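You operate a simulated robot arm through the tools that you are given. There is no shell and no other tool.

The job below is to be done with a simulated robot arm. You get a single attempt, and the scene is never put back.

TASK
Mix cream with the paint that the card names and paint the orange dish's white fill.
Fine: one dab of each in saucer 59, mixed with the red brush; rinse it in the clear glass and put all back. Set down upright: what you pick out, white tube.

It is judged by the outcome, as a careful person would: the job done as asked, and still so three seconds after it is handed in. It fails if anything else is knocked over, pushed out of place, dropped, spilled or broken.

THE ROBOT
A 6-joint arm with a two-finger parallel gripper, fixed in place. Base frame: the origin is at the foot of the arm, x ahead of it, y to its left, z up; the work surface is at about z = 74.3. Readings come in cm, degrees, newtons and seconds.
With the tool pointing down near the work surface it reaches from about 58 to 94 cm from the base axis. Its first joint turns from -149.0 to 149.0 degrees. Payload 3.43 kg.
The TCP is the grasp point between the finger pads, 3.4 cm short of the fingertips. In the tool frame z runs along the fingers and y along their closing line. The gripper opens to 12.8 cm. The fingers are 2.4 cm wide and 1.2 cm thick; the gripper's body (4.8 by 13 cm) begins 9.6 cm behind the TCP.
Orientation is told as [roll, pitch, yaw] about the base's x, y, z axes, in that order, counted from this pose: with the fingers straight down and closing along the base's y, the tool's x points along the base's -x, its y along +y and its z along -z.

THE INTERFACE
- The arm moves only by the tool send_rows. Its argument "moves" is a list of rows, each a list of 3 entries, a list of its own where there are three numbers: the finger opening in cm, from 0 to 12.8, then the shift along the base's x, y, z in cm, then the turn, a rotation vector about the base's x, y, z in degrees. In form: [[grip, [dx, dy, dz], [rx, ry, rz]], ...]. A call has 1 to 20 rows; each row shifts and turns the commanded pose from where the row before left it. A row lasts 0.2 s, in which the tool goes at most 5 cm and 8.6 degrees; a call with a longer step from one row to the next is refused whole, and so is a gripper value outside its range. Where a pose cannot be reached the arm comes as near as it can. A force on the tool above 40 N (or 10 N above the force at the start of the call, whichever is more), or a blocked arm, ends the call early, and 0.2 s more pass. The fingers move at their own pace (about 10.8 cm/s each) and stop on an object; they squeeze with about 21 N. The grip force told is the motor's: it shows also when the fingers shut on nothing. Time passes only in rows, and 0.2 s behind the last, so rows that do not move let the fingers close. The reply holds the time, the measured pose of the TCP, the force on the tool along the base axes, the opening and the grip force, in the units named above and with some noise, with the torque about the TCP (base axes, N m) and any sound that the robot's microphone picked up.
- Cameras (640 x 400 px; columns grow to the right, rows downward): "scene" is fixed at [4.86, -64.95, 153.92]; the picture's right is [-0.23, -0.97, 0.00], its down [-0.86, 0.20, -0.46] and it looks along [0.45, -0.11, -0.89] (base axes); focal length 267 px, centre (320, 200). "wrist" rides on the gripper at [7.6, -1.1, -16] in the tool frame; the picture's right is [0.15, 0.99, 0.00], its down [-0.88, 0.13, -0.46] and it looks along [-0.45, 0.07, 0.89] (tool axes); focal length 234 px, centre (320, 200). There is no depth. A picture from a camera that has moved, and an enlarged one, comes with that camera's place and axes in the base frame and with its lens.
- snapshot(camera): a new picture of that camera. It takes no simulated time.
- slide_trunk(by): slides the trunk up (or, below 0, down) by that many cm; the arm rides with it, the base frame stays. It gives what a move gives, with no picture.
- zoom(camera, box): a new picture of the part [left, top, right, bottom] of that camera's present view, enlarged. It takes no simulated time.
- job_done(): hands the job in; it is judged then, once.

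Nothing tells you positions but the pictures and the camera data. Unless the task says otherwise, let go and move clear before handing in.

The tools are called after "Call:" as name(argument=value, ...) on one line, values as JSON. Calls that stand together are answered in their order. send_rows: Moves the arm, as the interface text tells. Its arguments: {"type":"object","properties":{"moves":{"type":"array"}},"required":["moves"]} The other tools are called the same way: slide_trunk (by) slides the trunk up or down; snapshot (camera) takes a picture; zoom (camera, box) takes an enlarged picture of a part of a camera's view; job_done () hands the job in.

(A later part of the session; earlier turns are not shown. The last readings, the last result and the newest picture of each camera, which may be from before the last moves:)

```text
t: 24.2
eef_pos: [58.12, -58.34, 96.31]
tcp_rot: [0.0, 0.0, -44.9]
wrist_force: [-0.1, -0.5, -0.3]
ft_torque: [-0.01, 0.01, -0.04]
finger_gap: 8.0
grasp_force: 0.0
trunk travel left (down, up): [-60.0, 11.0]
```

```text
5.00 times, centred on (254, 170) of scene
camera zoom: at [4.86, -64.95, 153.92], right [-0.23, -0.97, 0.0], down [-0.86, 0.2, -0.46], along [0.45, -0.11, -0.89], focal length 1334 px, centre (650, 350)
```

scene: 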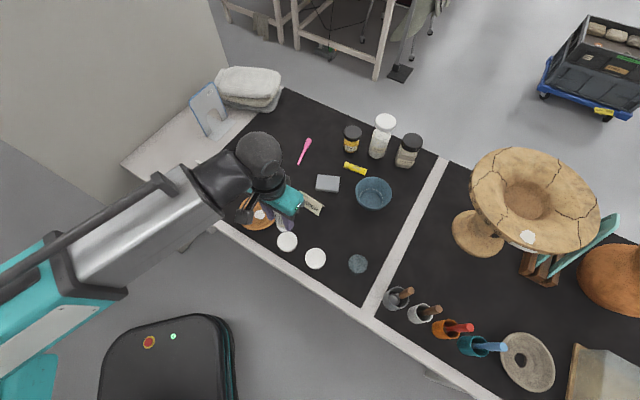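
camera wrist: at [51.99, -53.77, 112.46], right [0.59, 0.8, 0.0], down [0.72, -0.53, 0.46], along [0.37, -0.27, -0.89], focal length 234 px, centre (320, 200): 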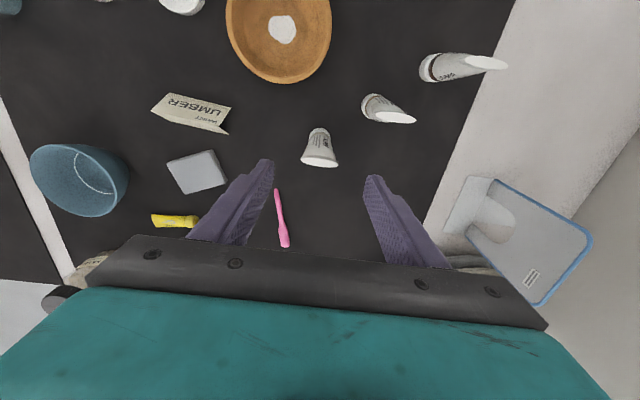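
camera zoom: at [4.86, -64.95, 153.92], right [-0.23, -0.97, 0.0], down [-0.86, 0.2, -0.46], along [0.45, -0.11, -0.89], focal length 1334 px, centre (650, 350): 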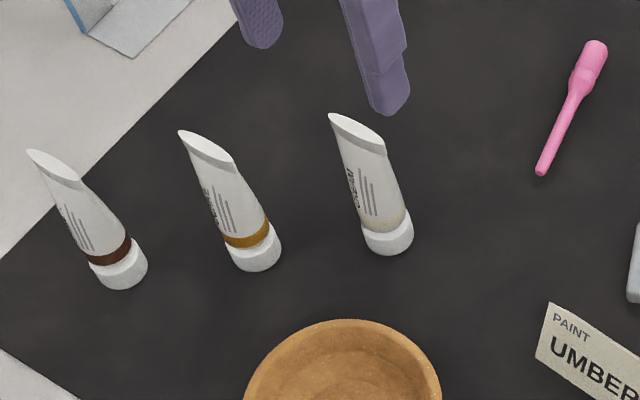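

The cream tube stands upright where it was. Next I'll move above the umber tube.

Call:
send_rows(moves=[[8, [0.3, 3.5, 0.3], [0, 0, 0]], [8, [0.3, 3.5, 0], [0, 0, 0]], [8, [0.4, 3.5, 0], [0, 0, 0]], [8, [0.3, 3.5, 0], [0, 0, 0]], [8, [0.4, 3.7, 0], [0, 0, 0]], [8, [0, 0, -1.3], [0, 0, 0]], [8, [0, 0, 0], [0, 0, 0]]])

Call:
snapshot(camera="wrist")

Call:
zoom(camera="wrist", box=[270, 110, 370, 180])

```text
t: 25.8
eef_pos: [59.73, -40.74, 95.38]
tcp_rot: [0.0, 0.0, -45.0]
wrist_force: [-0.5, 0.3, 0.2]
ft_torque: [0.0, 0.04, 0.01]
finger_gap: 8.03
grasp_force: 0.0
trunk travel left (down, up): [-60.0, 11.0]
```

```text
taken
camera wrist: at [53.66, -36.21, 111.51], right [0.59, 0.8, 0.0], down [0.72, -0.53, 0.46], along [0.37, -0.27, -0.89], focal length 234 px, centre (320, 200)
```

wrist: 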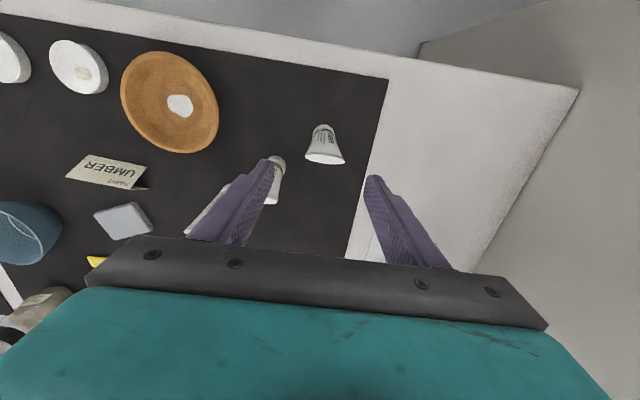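

```text
5.71 times, centred on (320, 145) of wrist
camera zoom: at [53.66, -36.21, 111.51], right [0.59, 0.8, 0.0], down [0.72, -0.53, 0.46], along [0.37, -0.27, -0.89], focal length 1338 px, centre (320, 514)
```

zoom: 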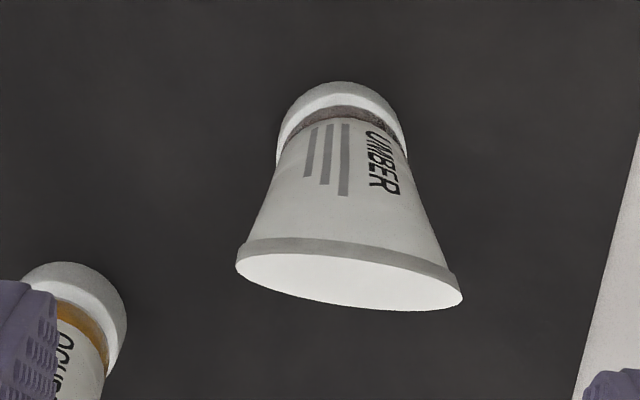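

The label reads UMBER. A small sideways correction is needed before I descend and grip.

Call:
send_rows(moves=[[7.5, [0.1, 0.5, -3], [0, 0, 0]], [7.5, [0, 0, -3], [0, 0, 0]], [7.5, [0, 0, -3], [0, 0, 0]], [7.5, [0, 0, -2.7], [0, 0, 0]], [7.5, [0, 0, -2.1], [0, 0, 0]], [7.5, [0, 0, 0], [0, 0, 0]], [5, [0, 0, 0], [0, 0, 0]], [3.5, [0, 0, 0], [0, 0, 0]], [3.5, [0, 0, 0], [0, 0, 0]]])

Call:
snapshot(camera="wrist")

```text
t: 27.8
eef_pos: [59.9, -40.09, 81.61]
tcp_rot: [0.0, 0.1, -45.0]
wrist_force: [0.0, -0.6, -0.5]
ft_torque: [-0.01, 0.03, 0.01]
finger_gap: 4.25
grasp_force: 20.9
trunk travel left (down, up): [-60.0, 11.0]
```

```text
taken
camera wrist: at [53.8, -35.59, 97.75], right [0.59, 0.8, 0.0], down [0.72, -0.53, 0.46], along [0.37, -0.27, -0.89], focal length 234 px, centre (320, 200)
```

wrist: 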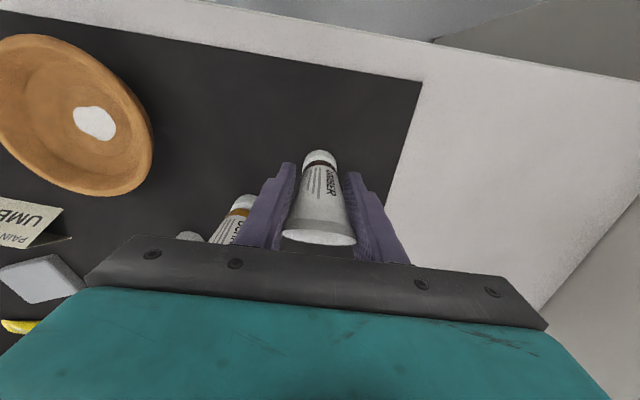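

The umber tube is gripped at 4.25. I'll lift it and carry it to saucer 59.

Call:
send_rows(moves=[[3.5, [0, 0, 1.2], [0, 0, 0]], [3.5, [0, 0, 4], [0, 0, 0]], [3.5, [0, 0, 4], [0, 0, 0]], [3.5, [0, 0, 4], [0, 0, 0]], [3.5, [-2, -1.5, 0], [0, 0, 0]], [3.5, [-3.4, -2.65, 0], [0, 0, 0]], [3.5, [-3.4, -2.65, 0], [0, 0, 0]], [3.5, [-3.4, -2.65, 0], [0, 0, 0]], [3.5, [-3.4, -2.65, 0], [0, 0, 0]], [3.5, [-3.4, -2.65, 0], [0, 0, 0]], [3.5, [-3.4, -2.65, 0], [0, 0, 0]], [3.5, [-3.4, -2.65, 0], [0, 0, 0]], [3.5, [-1.5, -1.15, 0], [0, 0, 0]], [3.5, [0, 0, 0], [0, 0, 0]]])

Call:
snapshot(camera="wrist")

Call:
zoom(camera="wrist", box=[270, 100, 370, 170])

```text
t: 30.8
eef_pos: [32.63, -61.44, 94.78]
tcp_rot: [0.1, -0.1, -44.9]
wrist_force: [-0.3, -0.1, -1.0]
ft_torque: [-0.01, -0.05, 0.02]
finger_gap: 4.27
grasp_force: 20.7
trunk travel left (down, up): [-60.0, 11.0]
```

```text
taken
camera wrist: at [26.48, -56.82, 110.91], right [0.59, 0.8, 0.0], down [0.72, -0.53, 0.46], along [0.37, -0.27, -0.89], focal length 234 px, centre (320, 200)
```

wrist: 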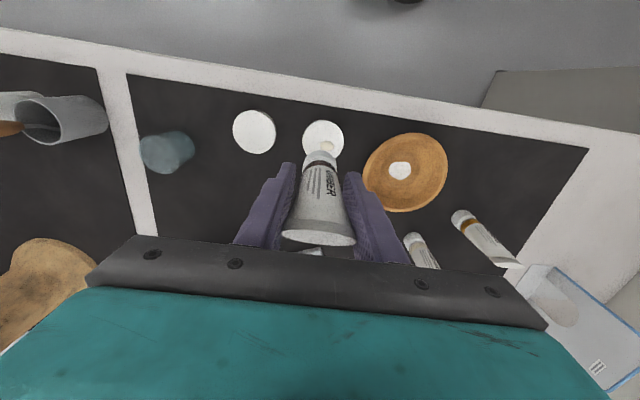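

```text
5.71 times, centred on (320, 135) of wrist
camera zoom: at [26.48, -56.82, 110.91], right [0.59, 0.8, 0.0], down [0.72, -0.53, 0.46], along [0.37, -0.27, -0.89], focal length 1338 px, centre (320, 571)
```

zoom: 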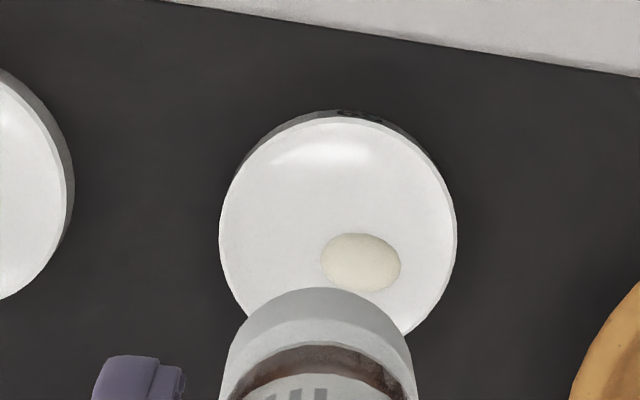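

The saucer lines up under the umber tube. I'll lower to light contact, one touch only.

Call:
send_rows(moves=[[3.5, [0.2, -0.1, -4], [0, 0, 0]], [3.5, [0, 0, -4], [0, 0, 0]], [3.5, [0, 0, -2.5], [0, 0, 0]], [3.5, [0, 0, -0.5], [0, 0, 0]], [3.5, [0, 0, -0.3], [0, 0, 0]], [3.5, [0, 0, -0.2], [0, 0, 0]], [3.5, [0, 0, 0], [0, 0, 0]]])

Call:
zoom(camera="wrist", box=[270, 120, 370, 190])

```text
t: 32.4
eef_pos: [32.81, -61.43, 83.4]
tcp_rot: [0.0, 0.1, -44.8]
wrist_force: [0.6, -0.5, -0.4]
ft_torque: [-0.01, 0.0, 0.01]
finger_gap: 4.26
grasp_force: 20.6
trunk travel left (down, up): [-60.0, 11.0]
```

```text
5.71 times, centred on (320, 155) of wrist
camera zoom: at [26.75, -56.9, 99.41], right [0.59, 0.8, 0.0], down [0.72, -0.53, 0.46], along [0.37, -0.27, -0.89], focal length 1338 px, centre (320, 457)
```

zoom: 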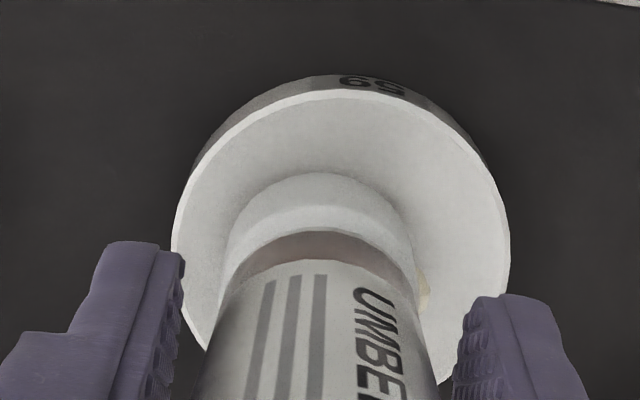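

Call:
send_rows(moves=[[3.5, [0, 0, -0.15], [0, 0, 0]], [3.5, [0, 0, -0.1], [0, 0, 0]], [3.5, [0, 0, -0.1], [0, 0, 0]], [3.5, [0, 0, 0], [0, 0, 0]]])

Call:
zoom(camera="wrist", box=[270, 120, 370, 190])

```text
t: 33.4
eef_pos: [32.79, -61.53, 83.1]
tcp_rot: [0.0, -0.1, -44.9]
wrist_force: [1.1, 0.3, 14.0]
ft_torque: [-0.04, -0.06, 0.0]
finger_gap: 4.24
grasp_force: 21.2
trunk travel left (down, up): [-60.0, 11.0]
```

```text
5.71 times, centred on (320, 155) of wrist
camera zoom: at [26.7, -56.9, 99.2], right [0.59, 0.8, 0.0], down [0.72, -0.53, 0.46], along [0.37, -0.27, -0.89], focal length 1338 px, centre (320, 457)
```

zoom: 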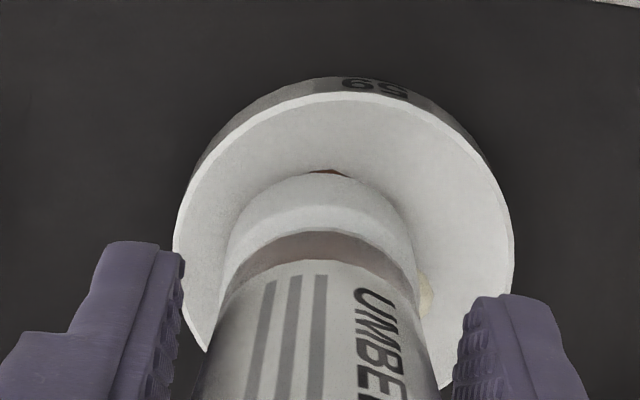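

An umber dab is showing. I'll lift, confirm it, and carry the tube back.

Call:
send_rows(moves=[[3.5, [0, 0, 0.6], [0, 0, 0]], [3.5, [0, 0, 3.25], [0, 0, 0]], [3.5, [0, 0, 4], [0, 0, 0]], [3.5, [0, 0, 4], [0, 0, 0]], [3.5, [0, 0, 0], [0, 0, 0]]])

Call:
zoom(camera="wrist", box=[270, 100, 370, 170])

Call:
send_rows(moves=[[3.5, [2, 1.5, 0], [0, 0, 0]], [3.5, [3.4, 2.65, 0], [0, 0, 0]], [3.5, [3.4, 2.65, 0], [0, 0, 0]], [3.5, [3.4, 2.65, 0], [0, 0, 0]], [3.5, [3.4, 2.65, 0], [0, 0, 0]], [3.5, [3.4, 2.65, 0], [0, 0, 0]], [3.5, [3.4, 2.65, 0], [0, 0, 0]], [3.5, [3.4, 2.65, 0], [0, 0, 0]], [3.5, [1.3, 1.25, 0], [0, 0, 0]], [3.5, [0, 0, 0], [0, 0, 0]], [3.5, [0, 0, -4], [0, 0, 0]], [3.5, [0, 0, -4], [0, 0, 0]], [3.5, [0, 0, -3.6], [0, 0, 0]], [3.5, [0, 0, -0.8], [0, 0, 0]], [3.5, [0, 0, -0.3], [0, 0, 0]], [3.5, [0, 0, -0.2], [0, 0, 0]], [3.5, [0, 0, 0], [0, 0, 0]]])

Call:
snapshot(camera="wrist")

```text
t: 34.6
eef_pos: [32.79, -61.45, 94.91]
tcp_rot: [0.1, 0.0, -44.9]
wrist_force: [-0.4, 0.4, -1.0]
ft_torque: [0.0, 0.06, 0.0]
finger_gap: 4.25
grasp_force: 21.4
trunk travel left (down, up): [-60.0, 11.0]
```

```text
5.71 times, centred on (320, 135) of wrist
camera zoom: at [26.66, -56.96, 111.03], right [0.59, 0.8, 0.0], down [0.72, -0.53, 0.46], along [0.37, -0.27, -0.89], focal length 1338 px, centre (320, 571)
```

zoom: 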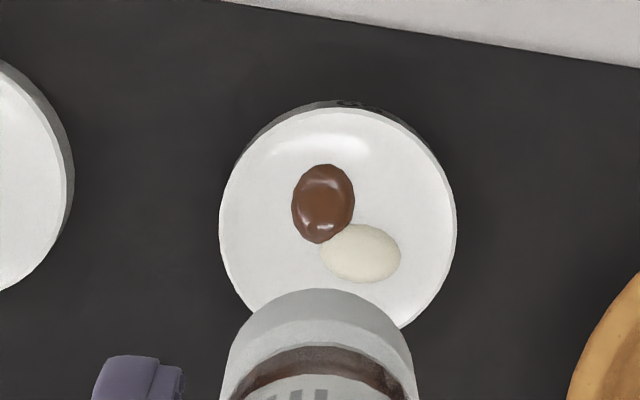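

```text
t: 38.2
eef_pos: [59.88, -40.12, 81.85]
tcp_rot: [0.0, 0.0, -44.9]
wrist_force: [-0.9, -0.4, -0.1]
ft_torque: [0.02, 0.01, 0.03]
finger_gap: 4.27
grasp_force: 21.3
trunk travel left (down, up): [-60.0, 11.0]
```

```text
taken
camera wrist: at [53.8, -35.62, 98.03], right [0.59, 0.8, 0.0], down [0.72, -0.53, 0.46], along [0.37, -0.27, -0.89], focal length 234 px, centre (320, 200)
```

wrist: 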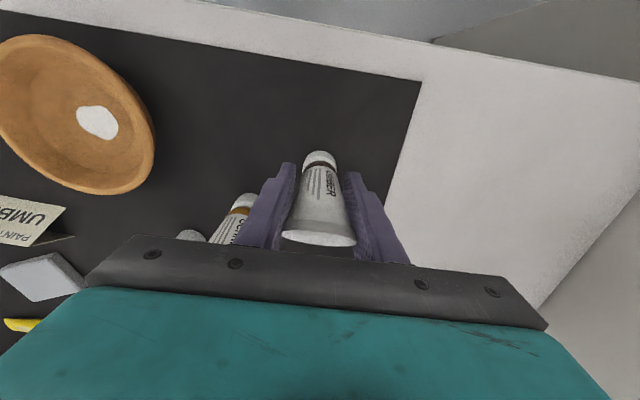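

Both dabs are in saucer 59. The umber tube is back over its spot, so I'll ease it down to rest.

Call:
send_rows(moves=[[3.5, [0, 0, -0.15], [0, 0, 0]], [3.5, [0, 0, -0.1], [0, 0, 0]], [3.5, [0, 0, 0], [0, 0, 0]]])

```text
t: 39.0
eef_pos: [60.0, -40.16, 81.66]
tcp_rot: [-0.1, 0.0, -45.0]
wrist_force: [0.2, 0.1, 0.1]
ft_torque: [0.01, 0.01, -0.01]
finger_gap: 4.26
grasp_force: 20.4
trunk travel left (down, up): [-60.0, 11.0]
```

Call:
send_rows(moves=[[3.5, [0, 0, -0.08], [0, 0, 0]], [3.5, [0, 0, 0], [0, 0, 0]]])

```text
t: 39.6
eef_pos: [59.97, -40.12, 81.64]
tcp_rot: [0.0, 0.0, -44.9]
wrist_force: [-0.7, -0.3, 2.8]
ft_torque: [-0.06, 0.03, 0.0]
finger_gap: 4.24
grasp_force: 21.0
trunk travel left (down, up): [-60.0, 11.0]
```

The tube is resting, with about 3 N of contact. I'll release and rise.

Call:
send_rows(moves=[[3.8, [0, 0, 0], [0, 0, 0]], [4.4, [0, 0, 0], [0, 0, 0]], [5, [0, 0, 0], [0, 0, 0]], [7.5, [0, 0, 0], [0, 0, 0]], [7.5, [0, 0, 3], [0, 0, 0]], [7.5, [0, 0, 4], [0, 0, 0]], [7.5, [0, 0, 4], [0, 0, 0]], [7.5, [0, 0, 4], [0, 0, 0]], [7.5, [0, 0, 4], [0, 0, 0]], [7.5, [0, 0, 4], [0, 0, 0]], [7.5, [0, 0, 0], [0, 0, 0]]])

Call:
snapshot(camera="wrist")

Call:
zoom(camera="scene", box=[180, 130, 340, 230])

```text
t: 42.0
eef_pos: [59.91, -40.11, 104.72]
tcp_rot: [0.0, 0.0, -44.9]
wrist_force: [0.4, 0.6, 0.4]
ft_torque: [0.0, 0.01, -0.04]
finger_gap: 7.49
grasp_force: 0.0
trunk travel left (down, up): [-60.0, 11.0]
```

```text
taken
camera wrist: at [53.87, -35.65, 120.79], right [0.59, 0.8, 0.0], down [0.72, -0.53, 0.46], along [0.37, -0.27, -0.89], focal length 234 px, centre (320, 200)
```

wrist: 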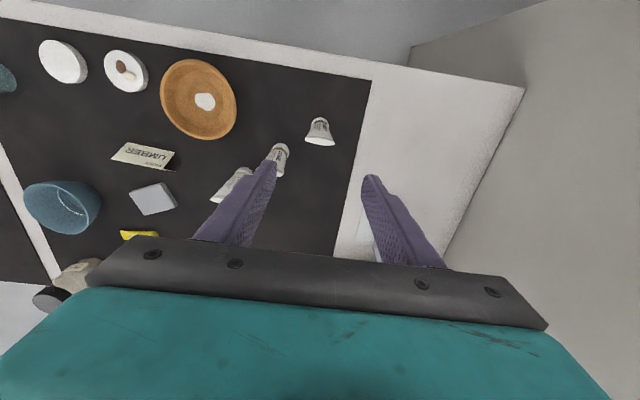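

```text
4.00 times, centred on (260, 180) of scene
camera zoom: at [4.86, -64.95, 153.92], right [-0.23, -0.97, 0.0], down [-0.86, 0.2, -0.46], along [0.45, -0.11, -0.89], focal length 1067 px, centre (560, 280)
```

zoom: 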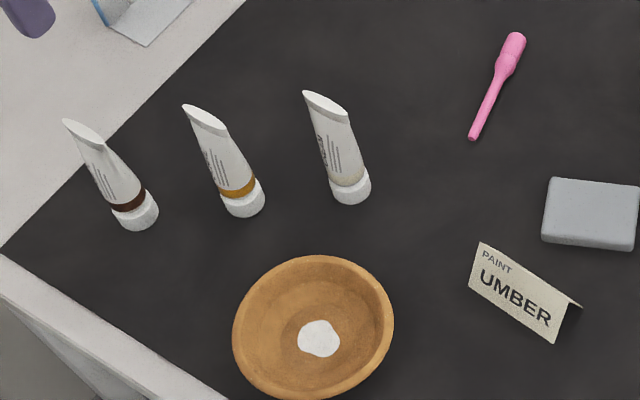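

All three tubes are back in place and upright. Next I'll swing over to the brush cups and look at the red brush from above.

Call:
send_rows(moves=[[5, [-3, -2.5, 0], [0, 0, -2.5]], [5, [-3, -2.5, 0], [0, 0, -2.5]], [5, [-3, -2.5, 0], [0, 0, -2.5]], [5, [-3, -2.5, 0], [0, 0, -2.5]], [5, [-3, -2.5, 0], [0, 0, -2.5]], [5, [-3, -2.5, 0], [0, 0, -2.5]], [5, [-3, -2.5, 0], [0, 0, -2.5]], [5, [-3, -2.5, 0], [0, 0, -2.5]], [5, [-3, -2.5, 0], [0, 0, -2.5]], [5, [-3, -2.5, 0], [0, 0, -2.5]], [5, [-3, -2.5, 0], [0, 0, -2.5]], [5, [-3, -2.5, 0], [0, 0, -2.5]], [5, [-3, -2.5, 0], [0, 0, -2.5]], [5, [-3, -2.5, 0], [0, 0, -2.5]], [5, [-3, -2.5, 0], [0, 0, -2.5]], [5, [-3, -2.5, 0], [0, 0, -2.5]], [5, [-3, -2.5, 0], [0, 0, -2.5]], [5, [-3, -2.5, 0], [0, 0, -2.6]], [5, [0, 0, 0], [0, 0, 0]]])

Call:
snapshot(camera="wrist")

Call:
snapshot(camera="scene")

```text
t: 46.0
eef_pos: [5.9, -85.33, 104.7]
tcp_rot: [0.0, -0.1, -90.0]
wrist_force: [-0.3, 0.4, 0.6]
ft_torque: [0.02, -0.03, -0.04]
finger_gap: 4.99
grasp_force: 0.1
trunk travel left (down, up): [-60.0, 11.0]
```

```text
taken
camera wrist: at [4.78, -77.7, 120.69], right [0.99, 0.15, 0.0], down [0.13, -0.88, 0.46], along [0.07, -0.45, -0.89], focal length 234 px, centre (320, 200)
```

wrist: 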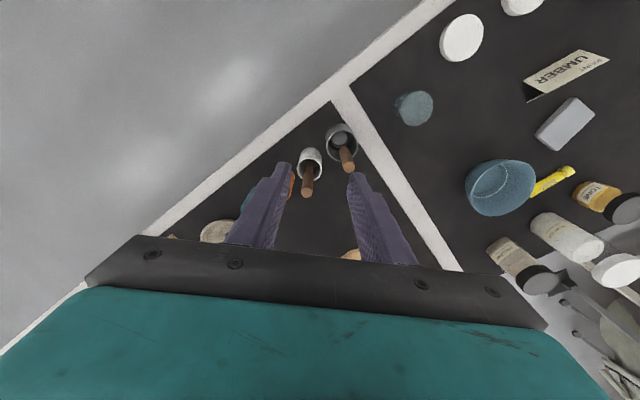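

```text
taken
```

scene: 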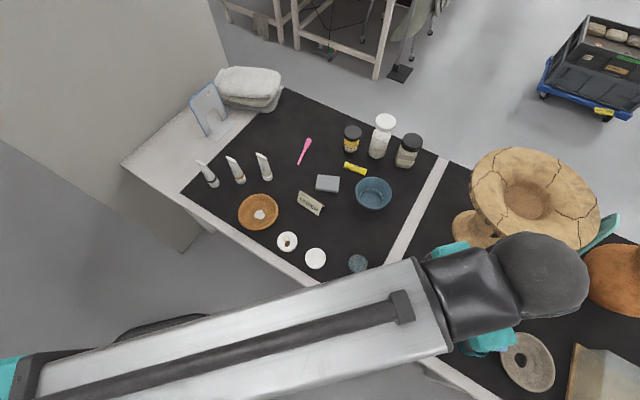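

The red brush is hidden behind the left finger. I'll shift over toward it with the fingers wider.

Call:
send_rows(moves=[[8, [-1.8, -1.9, 0], [0, 0, 0]], [8, [-1.8, -1.9, 0], [0, 0, 0]], [8, [-1.8, -1.9, 0], [0, 0, 0]], [8, [0, 0, 0], [0, 0, 0]]])

Call:
snapshot(camera="wrist")

Call:
zoom(camera="wrist", box=[240, 110, 400, 210])

```text
t: 47.0
eef_pos: [0.62, -88.06, 104.1]
tcp_rot: [0.0, -0.2, -90.0]
wrist_force: [0.3, 0.0, 0.1]
ft_torque: [0.03, 0.01, -0.04]
finger_gap: 7.97
grasp_force: 0.0
out of reach, approached as far as the arm can: row 2, 3
trunk travel left (down, up): [-60.0, 11.0]
```

```text
taken
camera wrist: at [-0.43, -80.46, 120.19], right [0.99, 0.15, 0.0], down [0.13, -0.88, 0.46], along [0.07, -0.45, -0.89], focal length 234 px, centre (320, 200)
```

wrist: 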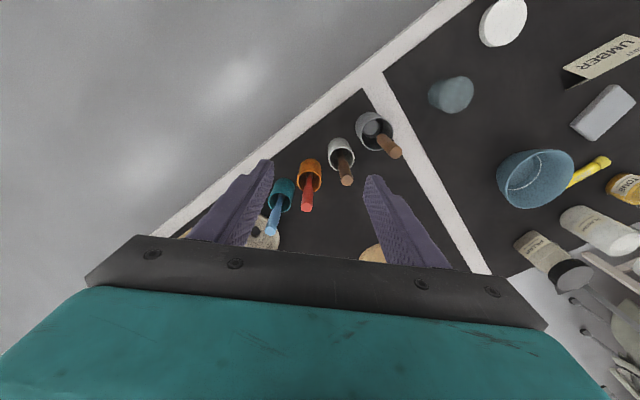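

```text
4.00 times, centred on (320, 160) of wrist
camera zoom: at [-0.43, -80.46, 120.19], right [0.99, 0.15, 0.0], down [0.13, -0.88, 0.46], along [0.07, -0.45, -0.89], focal length 937 px, centre (320, 360)
```

zoom: 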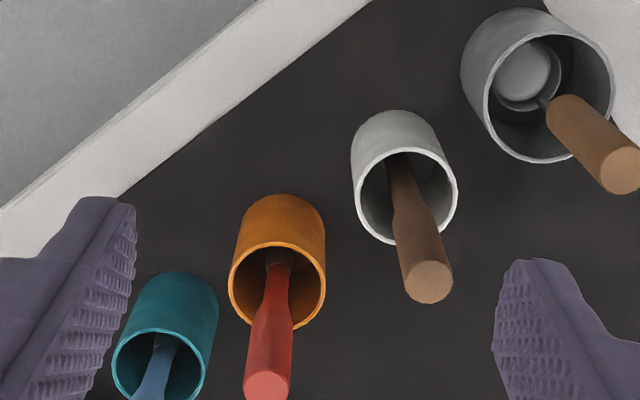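

Tool-down reach stops at r≈88 at this height. The red brush stands upright at about (0.1, -96.4) with its top near z 91. I'll tilt the tool 20° outward to reach it and hover above.

Call:
send_rows(moves=[[5, [0, 0, 0], [-6.67, 0, 0]], [5, [0, 0, 0], [-6.67, 0, 0]], [5, [0, 0, 0], [-6.67, 0, 0]], [5, [-0.2, -2.7, -1.3], [0, 0, 0]], [5, [-0.2, -2.8, -1.4], [0, 0, 0]], [5, [-0.1, -2.8, -1.4], [0, 0, 0]], [5, [0, 0, 0], [0, 0, 0]]])

Call:
snapshot(camera="wrist")

Call:
zoom(camera="wrist", box=[240, 110, 400, 210])

Call:
snapshot(camera="scene")

```text
t: 48.6
eef_pos: [0.07, -96.42, 99.92]
tcp_rot: [0.0, -20.0, -90.0]
wrist_force: [-0.6, 0.0, 0.8]
ft_torque: [-0.05, 0.06, 0.01]
finger_gap: 4.98
grasp_force: 0.1
trunk travel left (down, up): [-60.0, 11.0]
```

```text
taken
camera wrist: at [-0.98, -83.83, 112.46], right [0.99, 0.14, -0.05], down [0.13, -0.67, 0.73], along [0.07, -0.73, -0.68], focal length 234 px, centre (320, 200)
```

wrist: 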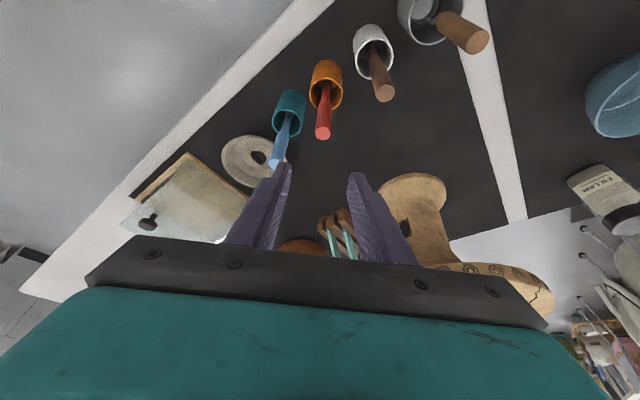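

```text
4.00 times, centred on (320, 160) of wrist
camera zoom: at [-0.98, -83.83, 112.46], right [0.99, 0.14, -0.05], down [0.13, -0.67, 0.73], along [0.07, -0.73, -0.68], focal length 937 px, centre (320, 360)
```

zoom: 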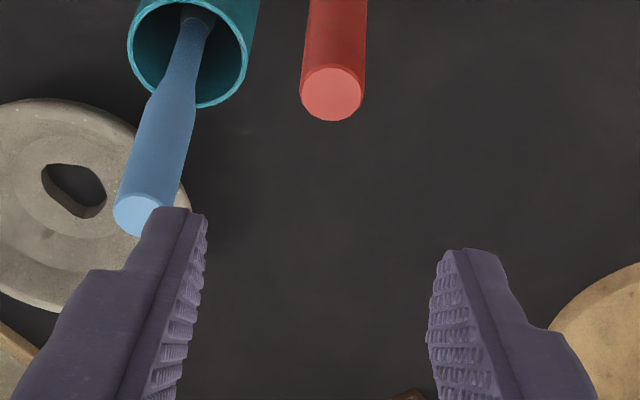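

```text
taken
```

scene: 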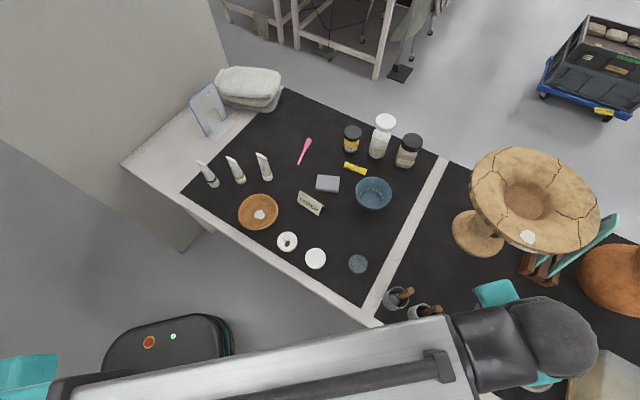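

The red brush lies straight below the grasp point. I'll descend with a narrower opening and grip the handle.

Call:
send_rows(moves=[[4.2, [0, -0.05, -2.5], [0, 0, 0]], [4.2, [0, 0, -3], [0, 0, 0]], [4.2, [0, 0, -3], [0, 0, 0]], [4.2, [0, 0, -3], [0, 0, 0]], [4.2, [0, 0, 0], [0, 0, 0]]])

Call:
snapshot(camera="wrist")

Call:
zoom(camera="wrist", box=[240, 110, 400, 240])

```text
t: 49.8
eef_pos: [0.03, -96.49, 88.44]
tcp_rot: [0.0, -20.1, -89.9]
wrist_force: [-0.2, 0.8, 0.8]
ft_torque: [0.01, 0.01, 0.0]
finger_gap: 4.21
grasp_force: 0.0
trunk travel left (down, up): [-60.0, 11.0]
```

```text
taken
camera wrist: at [-0.97, -83.88, 101.03], right [0.99, 0.14, -0.05], down [0.13, -0.67, 0.73], along [0.07, -0.73, -0.68], focal length 234 px, centre (320, 200)
```

wrist: 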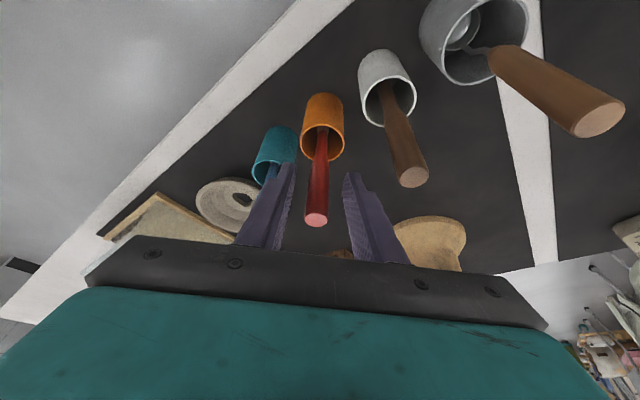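

```text
3.08 times, centred on (320, 175) of wrist
camera zoom: at [-0.97, -83.88, 101.03], right [0.99, 0.14, -0.05], down [0.13, -0.67, 0.73], along [0.07, -0.73, -0.68], focal length 720 px, centre (320, 277)
```

zoom: 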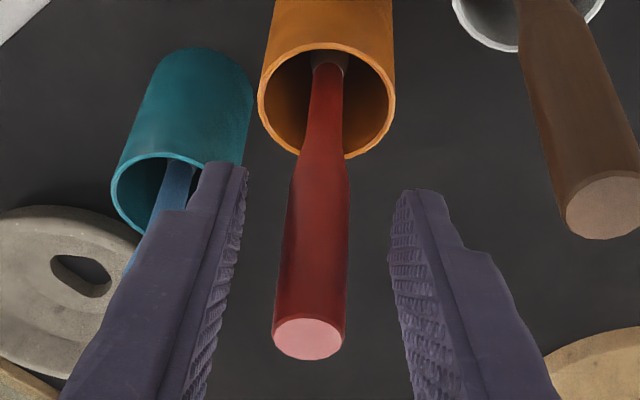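

The handle is centred between the fingers. I'll close on it.

Call:
send_rows(moves=[[3, [0, 0, 0], [0, 0, 0]], [2.2, [0, 0, 0], [0, 0, 0]], [1, [0, 0, 0], [0, 0, 0]], [0.5, [0, 0, 0], [0, 0, 0]], [0.5, [0, 0, 0], [0, 0, 0]]])

Call:
zoom(camera="wrist", box=[240, 80, 400, 240])

```text
t: 51.0
eef_pos: [0.07, -96.46, 88.46]
tcp_rot: [0.0, -20.0, -90.0]
wrist_force: [0.2, -0.5, -0.3]
ft_torque: [0.02, -0.01, 0.0]
finger_gap: 1.53
grasp_force: 20.6
trunk travel left (down, up): [-60.0, 11.0]
```

```text
2.50 times, centred on (320, 160) of wrist
camera zoom: at [-0.97, -83.88, 101.07], right [0.99, 0.14, -0.05], down [0.13, -0.67, 0.73], along [0.07, -0.73, -0.68], focal length 585 px, centre (320, 300)
```

zoom: 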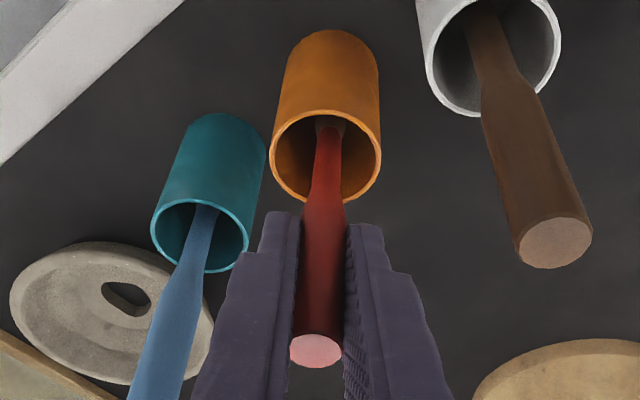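

The red brush is gripped at 1.53. I'll lift it straight out of the cup.

Call:
send_rows(moves=[[0.5, [0, 0, 1], [0, 0, 0]], [0.5, [0, 0, 2], [0, 0, 0]], [0.5, [0, 0, 2.5], [0, 0, 0]], [0.5, [0, 0, 3], [0, 0, 0]], [0.5, [0, 0, 3], [0, 0, 0]], [0.5, [0, 0, 0], [0, 0, 0]]])

Call:
snapshot(camera="wrist")

Call:
snapshot(camera="scene")

```text
t: 52.4
eef_pos: [0.06, -96.37, 99.87]
tcp_rot: [0.0, -20.0, -90.0]
wrist_force: [0.7, 0.4, 0.0]
ft_torque: [-0.01, 0.01, 0.01]
finger_gap: 1.54
grasp_force: 21.1
trunk travel left (down, up): [-60.0, 11.0]
```

```text
taken
camera wrist: at [-0.97, -83.85, 112.51], right [0.99, 0.14, -0.05], down [0.13, -0.67, 0.73], along [0.07, -0.73, -0.68], focal length 234 px, centre (320, 200)
```

wrist: 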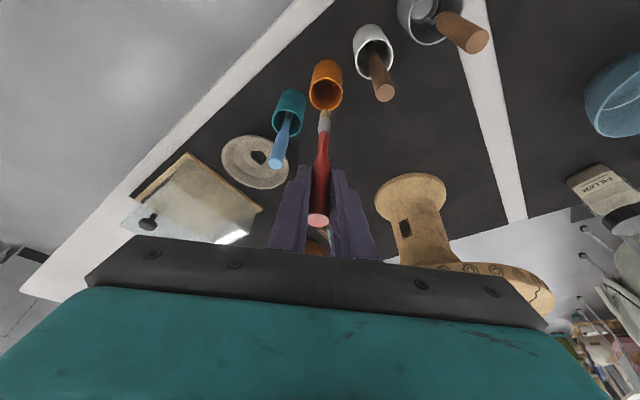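

```text
taken
```

scene: 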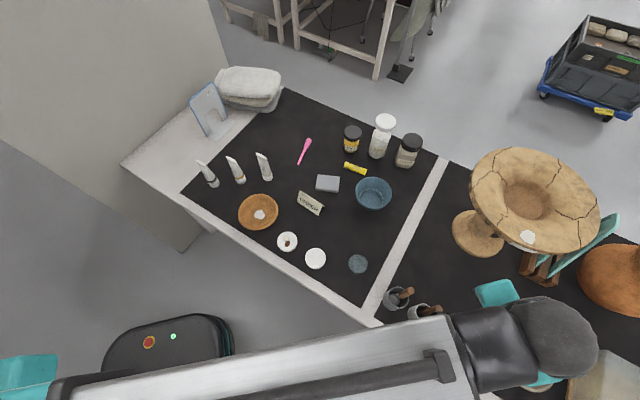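

The brush is free of the cup. I'll check its tip, then move inward and over to saucer 59 with the brush kept vertical.

Call:
zoom(camera="wrist", box=[280, 60, 376, 120])

Call:
send_rows(moves=[[0.5, [0, 2, 0], [0, 0, 0]], [0.5, [0, 3.5, 0], [0, 0, 0]], [0.5, [0, 3.5, 0], [0, 0, 0]], [0.5, [0, 3.5, 0.5], [0, 0, 0]], [0.5, [0, 3.5, 0.5], [0, 0, 0]], [0.5, [3.6, 2.1, 0], [0, 0, 3.1]], [0.5, [3.7, 2.1, 0], [0, 0, 3.1]], [0.5, [3.7, 2.1, 0], [0, 0, 3.1]], [0.5, [3.7, 2.1, 0], [0, 0, 3.1]], [0.5, [3.7, 2.1, 0], [0, 0, 3.1]], [0.5, [3.7, 2.1, 0], [0, 0, 3.1]], [0.5, [3.7, 2.1, 0], [0, 0, 3.1]], [0.5, [3.7, 2.1, 0], [0, 0, 3.1]], [0.5, [3.5, 2.2, 0], [0, 0, 3.2]], [0.5, [0, 0, 0], [0, 0, 0]]])

Call:
snapshot(camera="wrist")

Call:
snapshot(camera="scene")

```text
6.67 times, centred on (328, 90) of wrist
camera zoom: at [-0.97, -83.85, 112.51], right [0.99, 0.14, -0.05], down [0.13, -0.67, 0.73], along [0.07, -0.73, -0.68], focal length 1561 px, centre (267, 933)
```

zoom: 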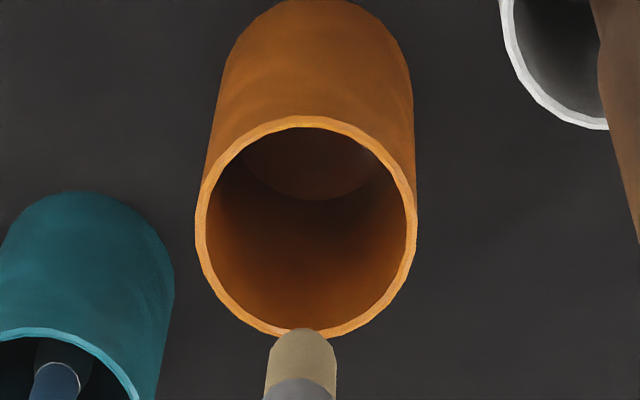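

```text
t: 55.6
eef_pos: [33.21, -61.52, 101.02]
tcp_rot: [0.0, -20.1, -62.0]
wrist_force: [0.4, 0.0, 0.2]
ft_torque: [-0.03, 0.01, -0.01]
finger_gap: 1.52
grasp_force: 21.9
trunk travel left (down, up): [-60.0, 11.0]
```

```text
taken
camera wrist: at [26.33, -50.85, 113.51], right [0.81, 0.59, -0.05], down [0.43, -0.53, 0.73], along [0.4, -0.61, -0.68], focal length 234 px, centre (320, 200)
```

wrist: 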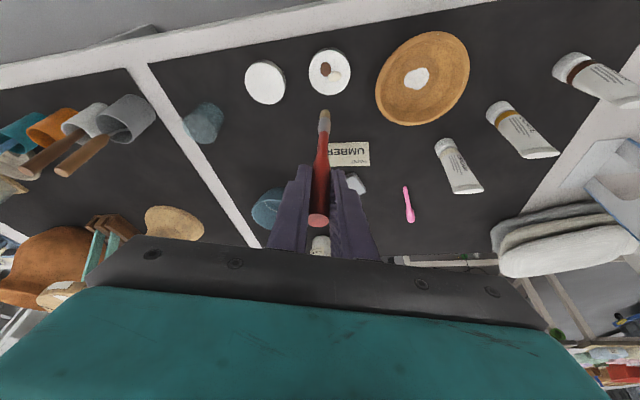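

```text
taken
```

scene: 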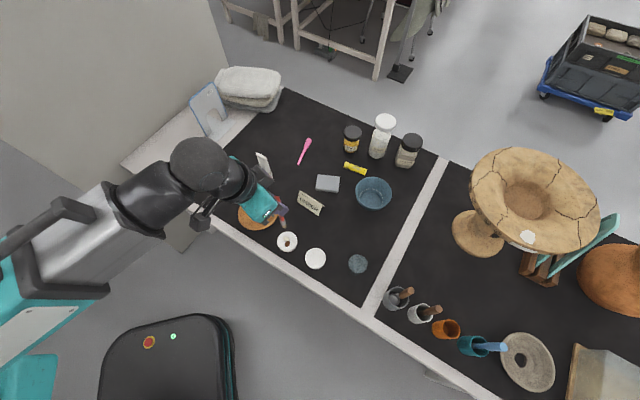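

The brush hangs vertical over the saucer area. I'll zoom to locate the dabs.

Call:
zoom(camera="wrist", box=[290, 40, 370, 120])

Call:
zoom(camera="scene", box=[260, 200, 324, 260])

```text
5.00 times, centred on (330, 80) of wrist
camera zoom: at [26.33, -50.85, 113.51], right [0.81, 0.59, -0.05], down [0.43, -0.53, 0.73], along [0.4, -0.61, -0.68], focal length 1171 px, centre (270, 800)
```

zoom: 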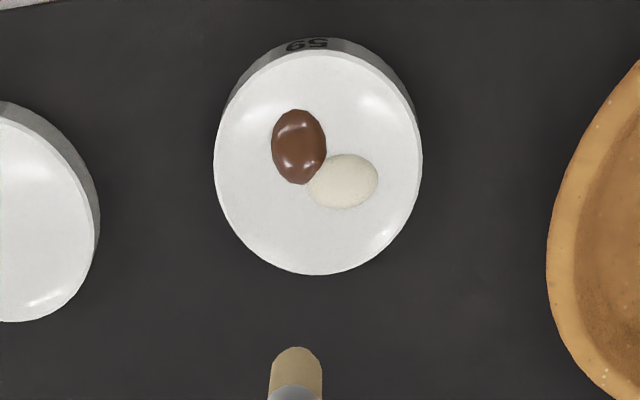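

```text
6.67 times, centred on (292, 230) of scene
camera zoom: at [4.86, -64.95, 153.92], right [-0.23, -0.97, 0.0], down [-0.86, 0.2, -0.46], along [0.45, -0.11, -0.89], focal length 1779 px, centre (507, 0)
```

zoom: 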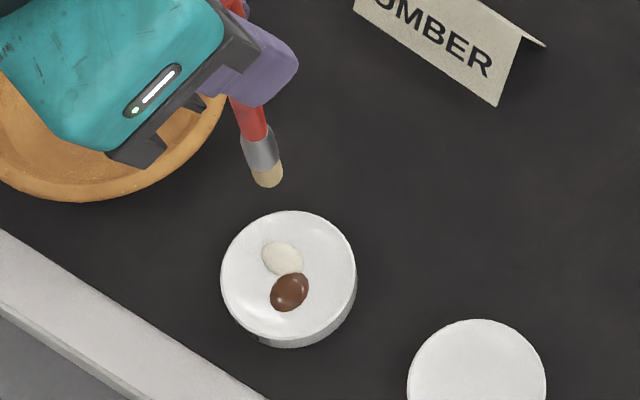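

The dabs sit on either side of the saucer centre at about (33.4, -61.2). I'll lower the brush toward it in small steps.

Call:
send_rows(moves=[[0.5, [0.15, 0.35, -3], [0, 0, 0]], [0.5, [0, 0, -3], [0, 0, 0]], [0.5, [0, 0, -3], [0, 0, 0]], [0.5, [0, 0, -1], [0, 0, 0]], [0.5, [0, 0, -0.6], [0, 0, 0]], [0.5, [0, 0, -0.3], [0, 0, 0]], [0.5, [0, 0, 0], [0, 0, 0]]])

Call:
zoom(camera="wrist", box=[270, 60, 370, 140])

Call:
zoom(camera="scene", box=[260, 200, 324, 260])

```text
t: 57.2
eef_pos: [33.29, -61.06, 90.03]
tcp_rot: [0.0, -20.0, -62.1]
wrist_force: [0.1, -0.1, 0.2]
ft_torque: [0.0, -0.02, -0.03]
finger_gap: 1.5
grasp_force: 21.5
trunk travel left (down, up): [-60.0, 11.0]
```

```text
5.00 times, centred on (320, 100) of wrist
camera zoom: at [26.39, -50.58, 102.59], right [0.81, 0.59, -0.05], down [0.43, -0.53, 0.73], along [0.4, -0.61, -0.68], focal length 1171 px, centre (320, 700)
```

zoom: 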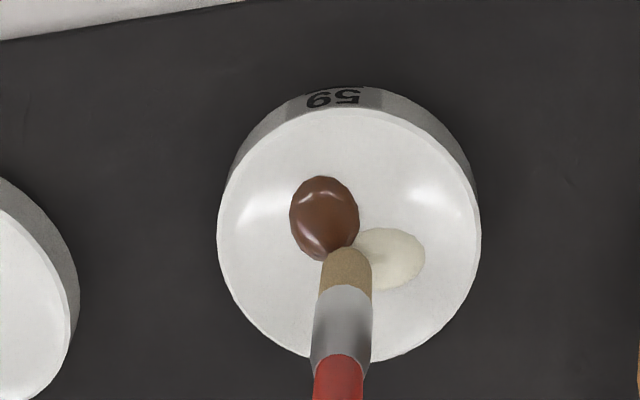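

```text
6.67 times, centred on (292, 230) of scene
camera zoom: at [4.86, -64.95, 153.92], right [-0.23, -0.97, 0.0], down [-0.86, 0.2, -0.46], along [0.45, -0.11, -0.89], focal length 1779 px, centre (507, 0)
```

zoom: 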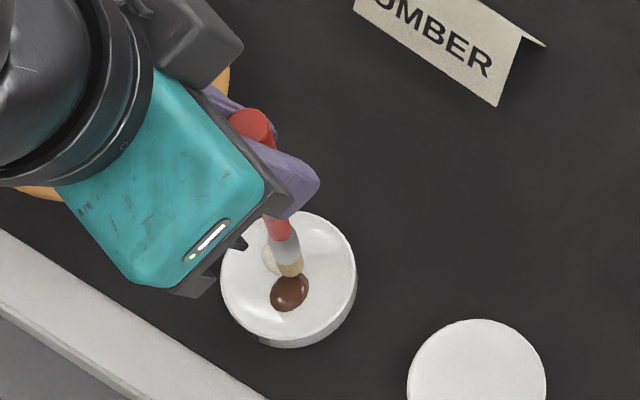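

The tip is just above where the two dabs meet. I'll ease down to contact.

Call:
send_rows(moves=[[0.5, [0, 0, -0.15], [0, 0, 0]], [0.5, [0, 0, -0.15], [0, 0, 0]], [0.5, [0, 0, -0.1], [0, 0, 0]], [0.5, [0, 0, 0], [0, 0, 0]]])

Call:
zoom(camera="wrist", box=[270, 60, 370, 140])

```text
t: 58.2
eef_pos: [33.31, -61.02, 89.64]
tcp_rot: [0.1, -19.9, -62.0]
wrist_force: [-0.2, 0.0, 0.0]
ft_torque: [0.01, 0.01, -0.02]
finger_gap: 1.51
grasp_force: 21.1
trunk travel left (down, up): [-60.0, 11.0]
```

```text
5.00 times, centred on (320, 100) of wrist
camera zoom: at [26.45, -50.53, 102.22], right [0.81, 0.59, -0.05], down [0.43, -0.53, 0.73], along [0.4, -0.61, -0.68], focal length 1171 px, centre (320, 700)
```

zoom: 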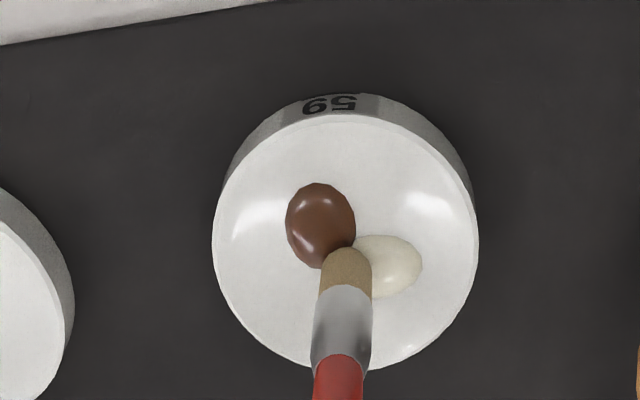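

Call:
send_rows(moves=[[0.5, [0, 0, -0.12], [0, 0, 0]], [0.5, [0, 0, -0.12], [0, 0, 0]], [0.5, [0, 0, 0], [0, 0, 0]]])

Call:
zoom(camera="wrist", box=[270, 60, 370, 140])

```text
t: 59.0
eef_pos: [33.28, -61.1, 89.62]
tcp_rot: [0.0, -20.2, -62.1]
wrist_force: [0.2, 1.2, 14.7]
ft_torque: [0.05, 0.0, 0.0]
finger_gap: 1.52
grasp_force: 20.7
trunk travel left (down, up): [-60.0, 11.0]
```

```text
5.00 times, centred on (320, 100) of wrist
camera zoom: at [26.41, -50.48, 102.09], right [0.81, 0.59, -0.05], down [0.43, -0.53, 0.73], along [0.4, -0.61, -0.68], focal length 1171 px, centre (320, 700)
```

zoom: 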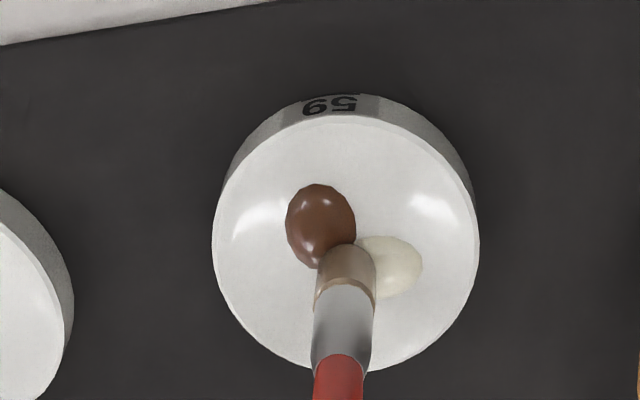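

Contact, and the bristles picked up paint. I'll back off slightly so the saucer doesn't drag, then stir across both dabs.

Call:
send_rows(moves=[[0.5, [0, 0, 0.17], [0, 0, 0]], [0.5, [-0.4, 0, 0], [0, 0, 0]], [0.5, [-0.4, 0, 0], [0, 0, 0]], [0.5, [0.4, 0.3, 0], [0, 0, 0]], [0.5, [0.5, 0, 0], [0, 0, 0]], [0.5, [0.5, -0.2, 0], [0, 0, 0]], [0.5, [0, -0.4, 0], [0, 0, 0]], [0.5, [-0.5, -0.2, 0], [0, 0, 0]], [0.5, [-0.5, 0.2, 0], [0, 0, 0]], [0.5, [-0.4, 0.3, 0], [0, 0, 0]], [0.5, [0, 0, 0], [0, 0, 0]]])

Call:
zoom(camera="wrist", box=[270, 60, 370, 140])

Call:
zoom(camera="scene", box=[260, 200, 324, 260])

```text
t: 61.4
eef_pos: [32.41, -61.14, 89.6]
tcp_rot: [0.1, -19.9, -61.9]
wrist_force: [-0.1, -0.9, 1.2]
ft_torque: [-0.03, -0.06, 0.0]
finger_gap: 1.55
grasp_force: 20.7
trunk travel left (down, up): [-60.0, 11.0]
```

```text
5.00 times, centred on (320, 100) of wrist
camera zoom: at [25.61, -50.5, 102.14], right [0.81, 0.59, -0.05], down [0.43, -0.53, 0.73], along [0.4, -0.61, -0.68], focal length 1171 px, centre (320, 700)
```

zoom: 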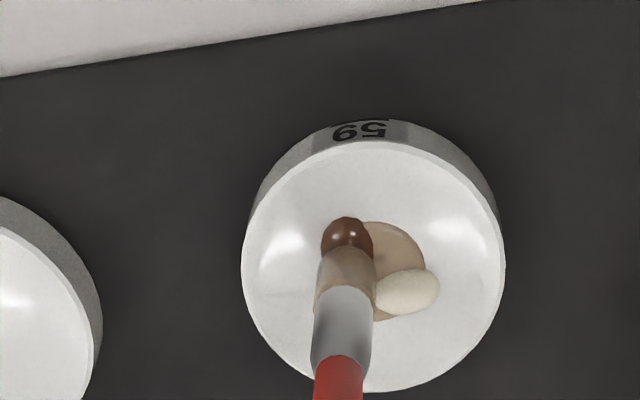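

```text
6.67 times, centred on (292, 230) of scene
camera zoom: at [4.86, -64.95, 153.92], right [-0.23, -0.97, 0.0], down [-0.86, 0.2, -0.46], along [0.45, -0.11, -0.89], focal length 1779 px, centre (507, 0)
```

zoom: 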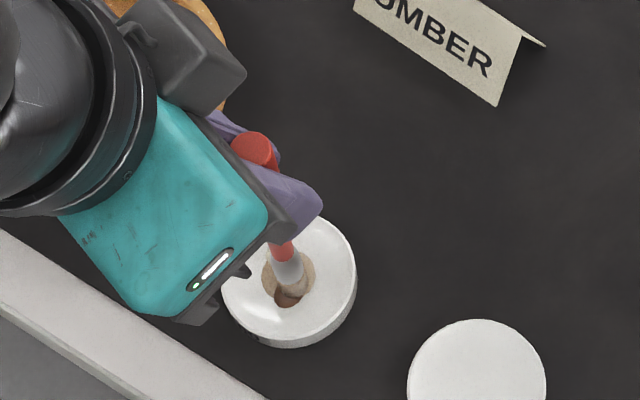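

The dabs are blending into a mixed puddle and the saucer stays put. I'll keep stirring in circles.

Call:
send_rows(moves=[[0.5, [0.23, 0.57, 0], [0, 0, 0]], [0.5, [0.57, 0.23, 0], [0, 0, 0]], [0.5, [0.57, -0.23, 0], [0, 0, 0]], [0.5, [0.23, -0.57, 0], [0, 0, 0]], [0.5, [-0.23, -0.57, 0], [0, 0, 0]], [0.5, [-0.57, -0.23, 0], [0, 0, 0]], [0.5, [-0.57, 0.23, 0], [0, 0, 0]], [0.5, [-0.23, 0.57, 0], [0, 0, 0]], [0.5, [0.23, 0.57, 0], [0, 0, 0]], [0.5, [0.57, 0.23, 0], [0, 0, 0]], [0.5, [0.57, -0.23, 0], [0, 0, 0]], [0.5, [0.23, -0.57, 0], [0, 0, 0]], [0.5, [-0.23, -0.57, 0], [0, 0, 0]], [0.5, [-0.57, -0.23, 0], [0, 0, 0]], [0.5, [-0.57, 0.23, 0], [0, 0, 0]], [0.5, [-0.23, 0.57, 0], [0, 0, 0]], [0.5, [0, 0, 0], [0, 0, 0]]])

Call:
zoom(camera="wrist", box=[270, 60, 370, 140])

Call:
zoom(camera="scene", box=[260, 200, 324, 260])

```text
t: 65.0
eef_pos: [32.58, -61.09, 89.52]
tcp_rot: [0.1, -19.9, -62.0]
wrist_force: [-0.4, -0.1, 1.4]
ft_torque: [-0.04, 0.05, -0.01]
finger_gap: 1.53
grasp_force: 20.9
trunk travel left (down, up): [-60.0, 11.0]
```

```text
5.00 times, centred on (320, 100) of wrist
camera zoom: at [25.63, -50.51, 102.13], right [0.81, 0.59, -0.05], down [0.43, -0.53, 0.73], along [0.4, -0.61, -0.68], focal length 1171 px, centre (320, 700)
```

zoom: 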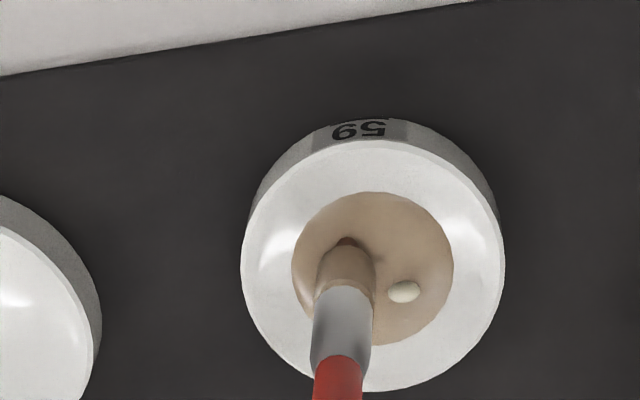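

```text
6.67 times, centred on (292, 230) of scene
camera zoom: at [4.86, -64.95, 153.92], right [-0.23, -0.97, 0.0], down [-0.86, 0.2, -0.46], along [0.45, -0.11, -0.89], focal length 1779 px, centre (507, 0)
```

zoom: 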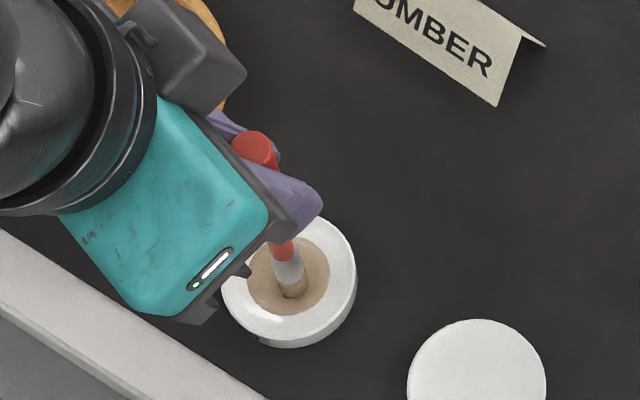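

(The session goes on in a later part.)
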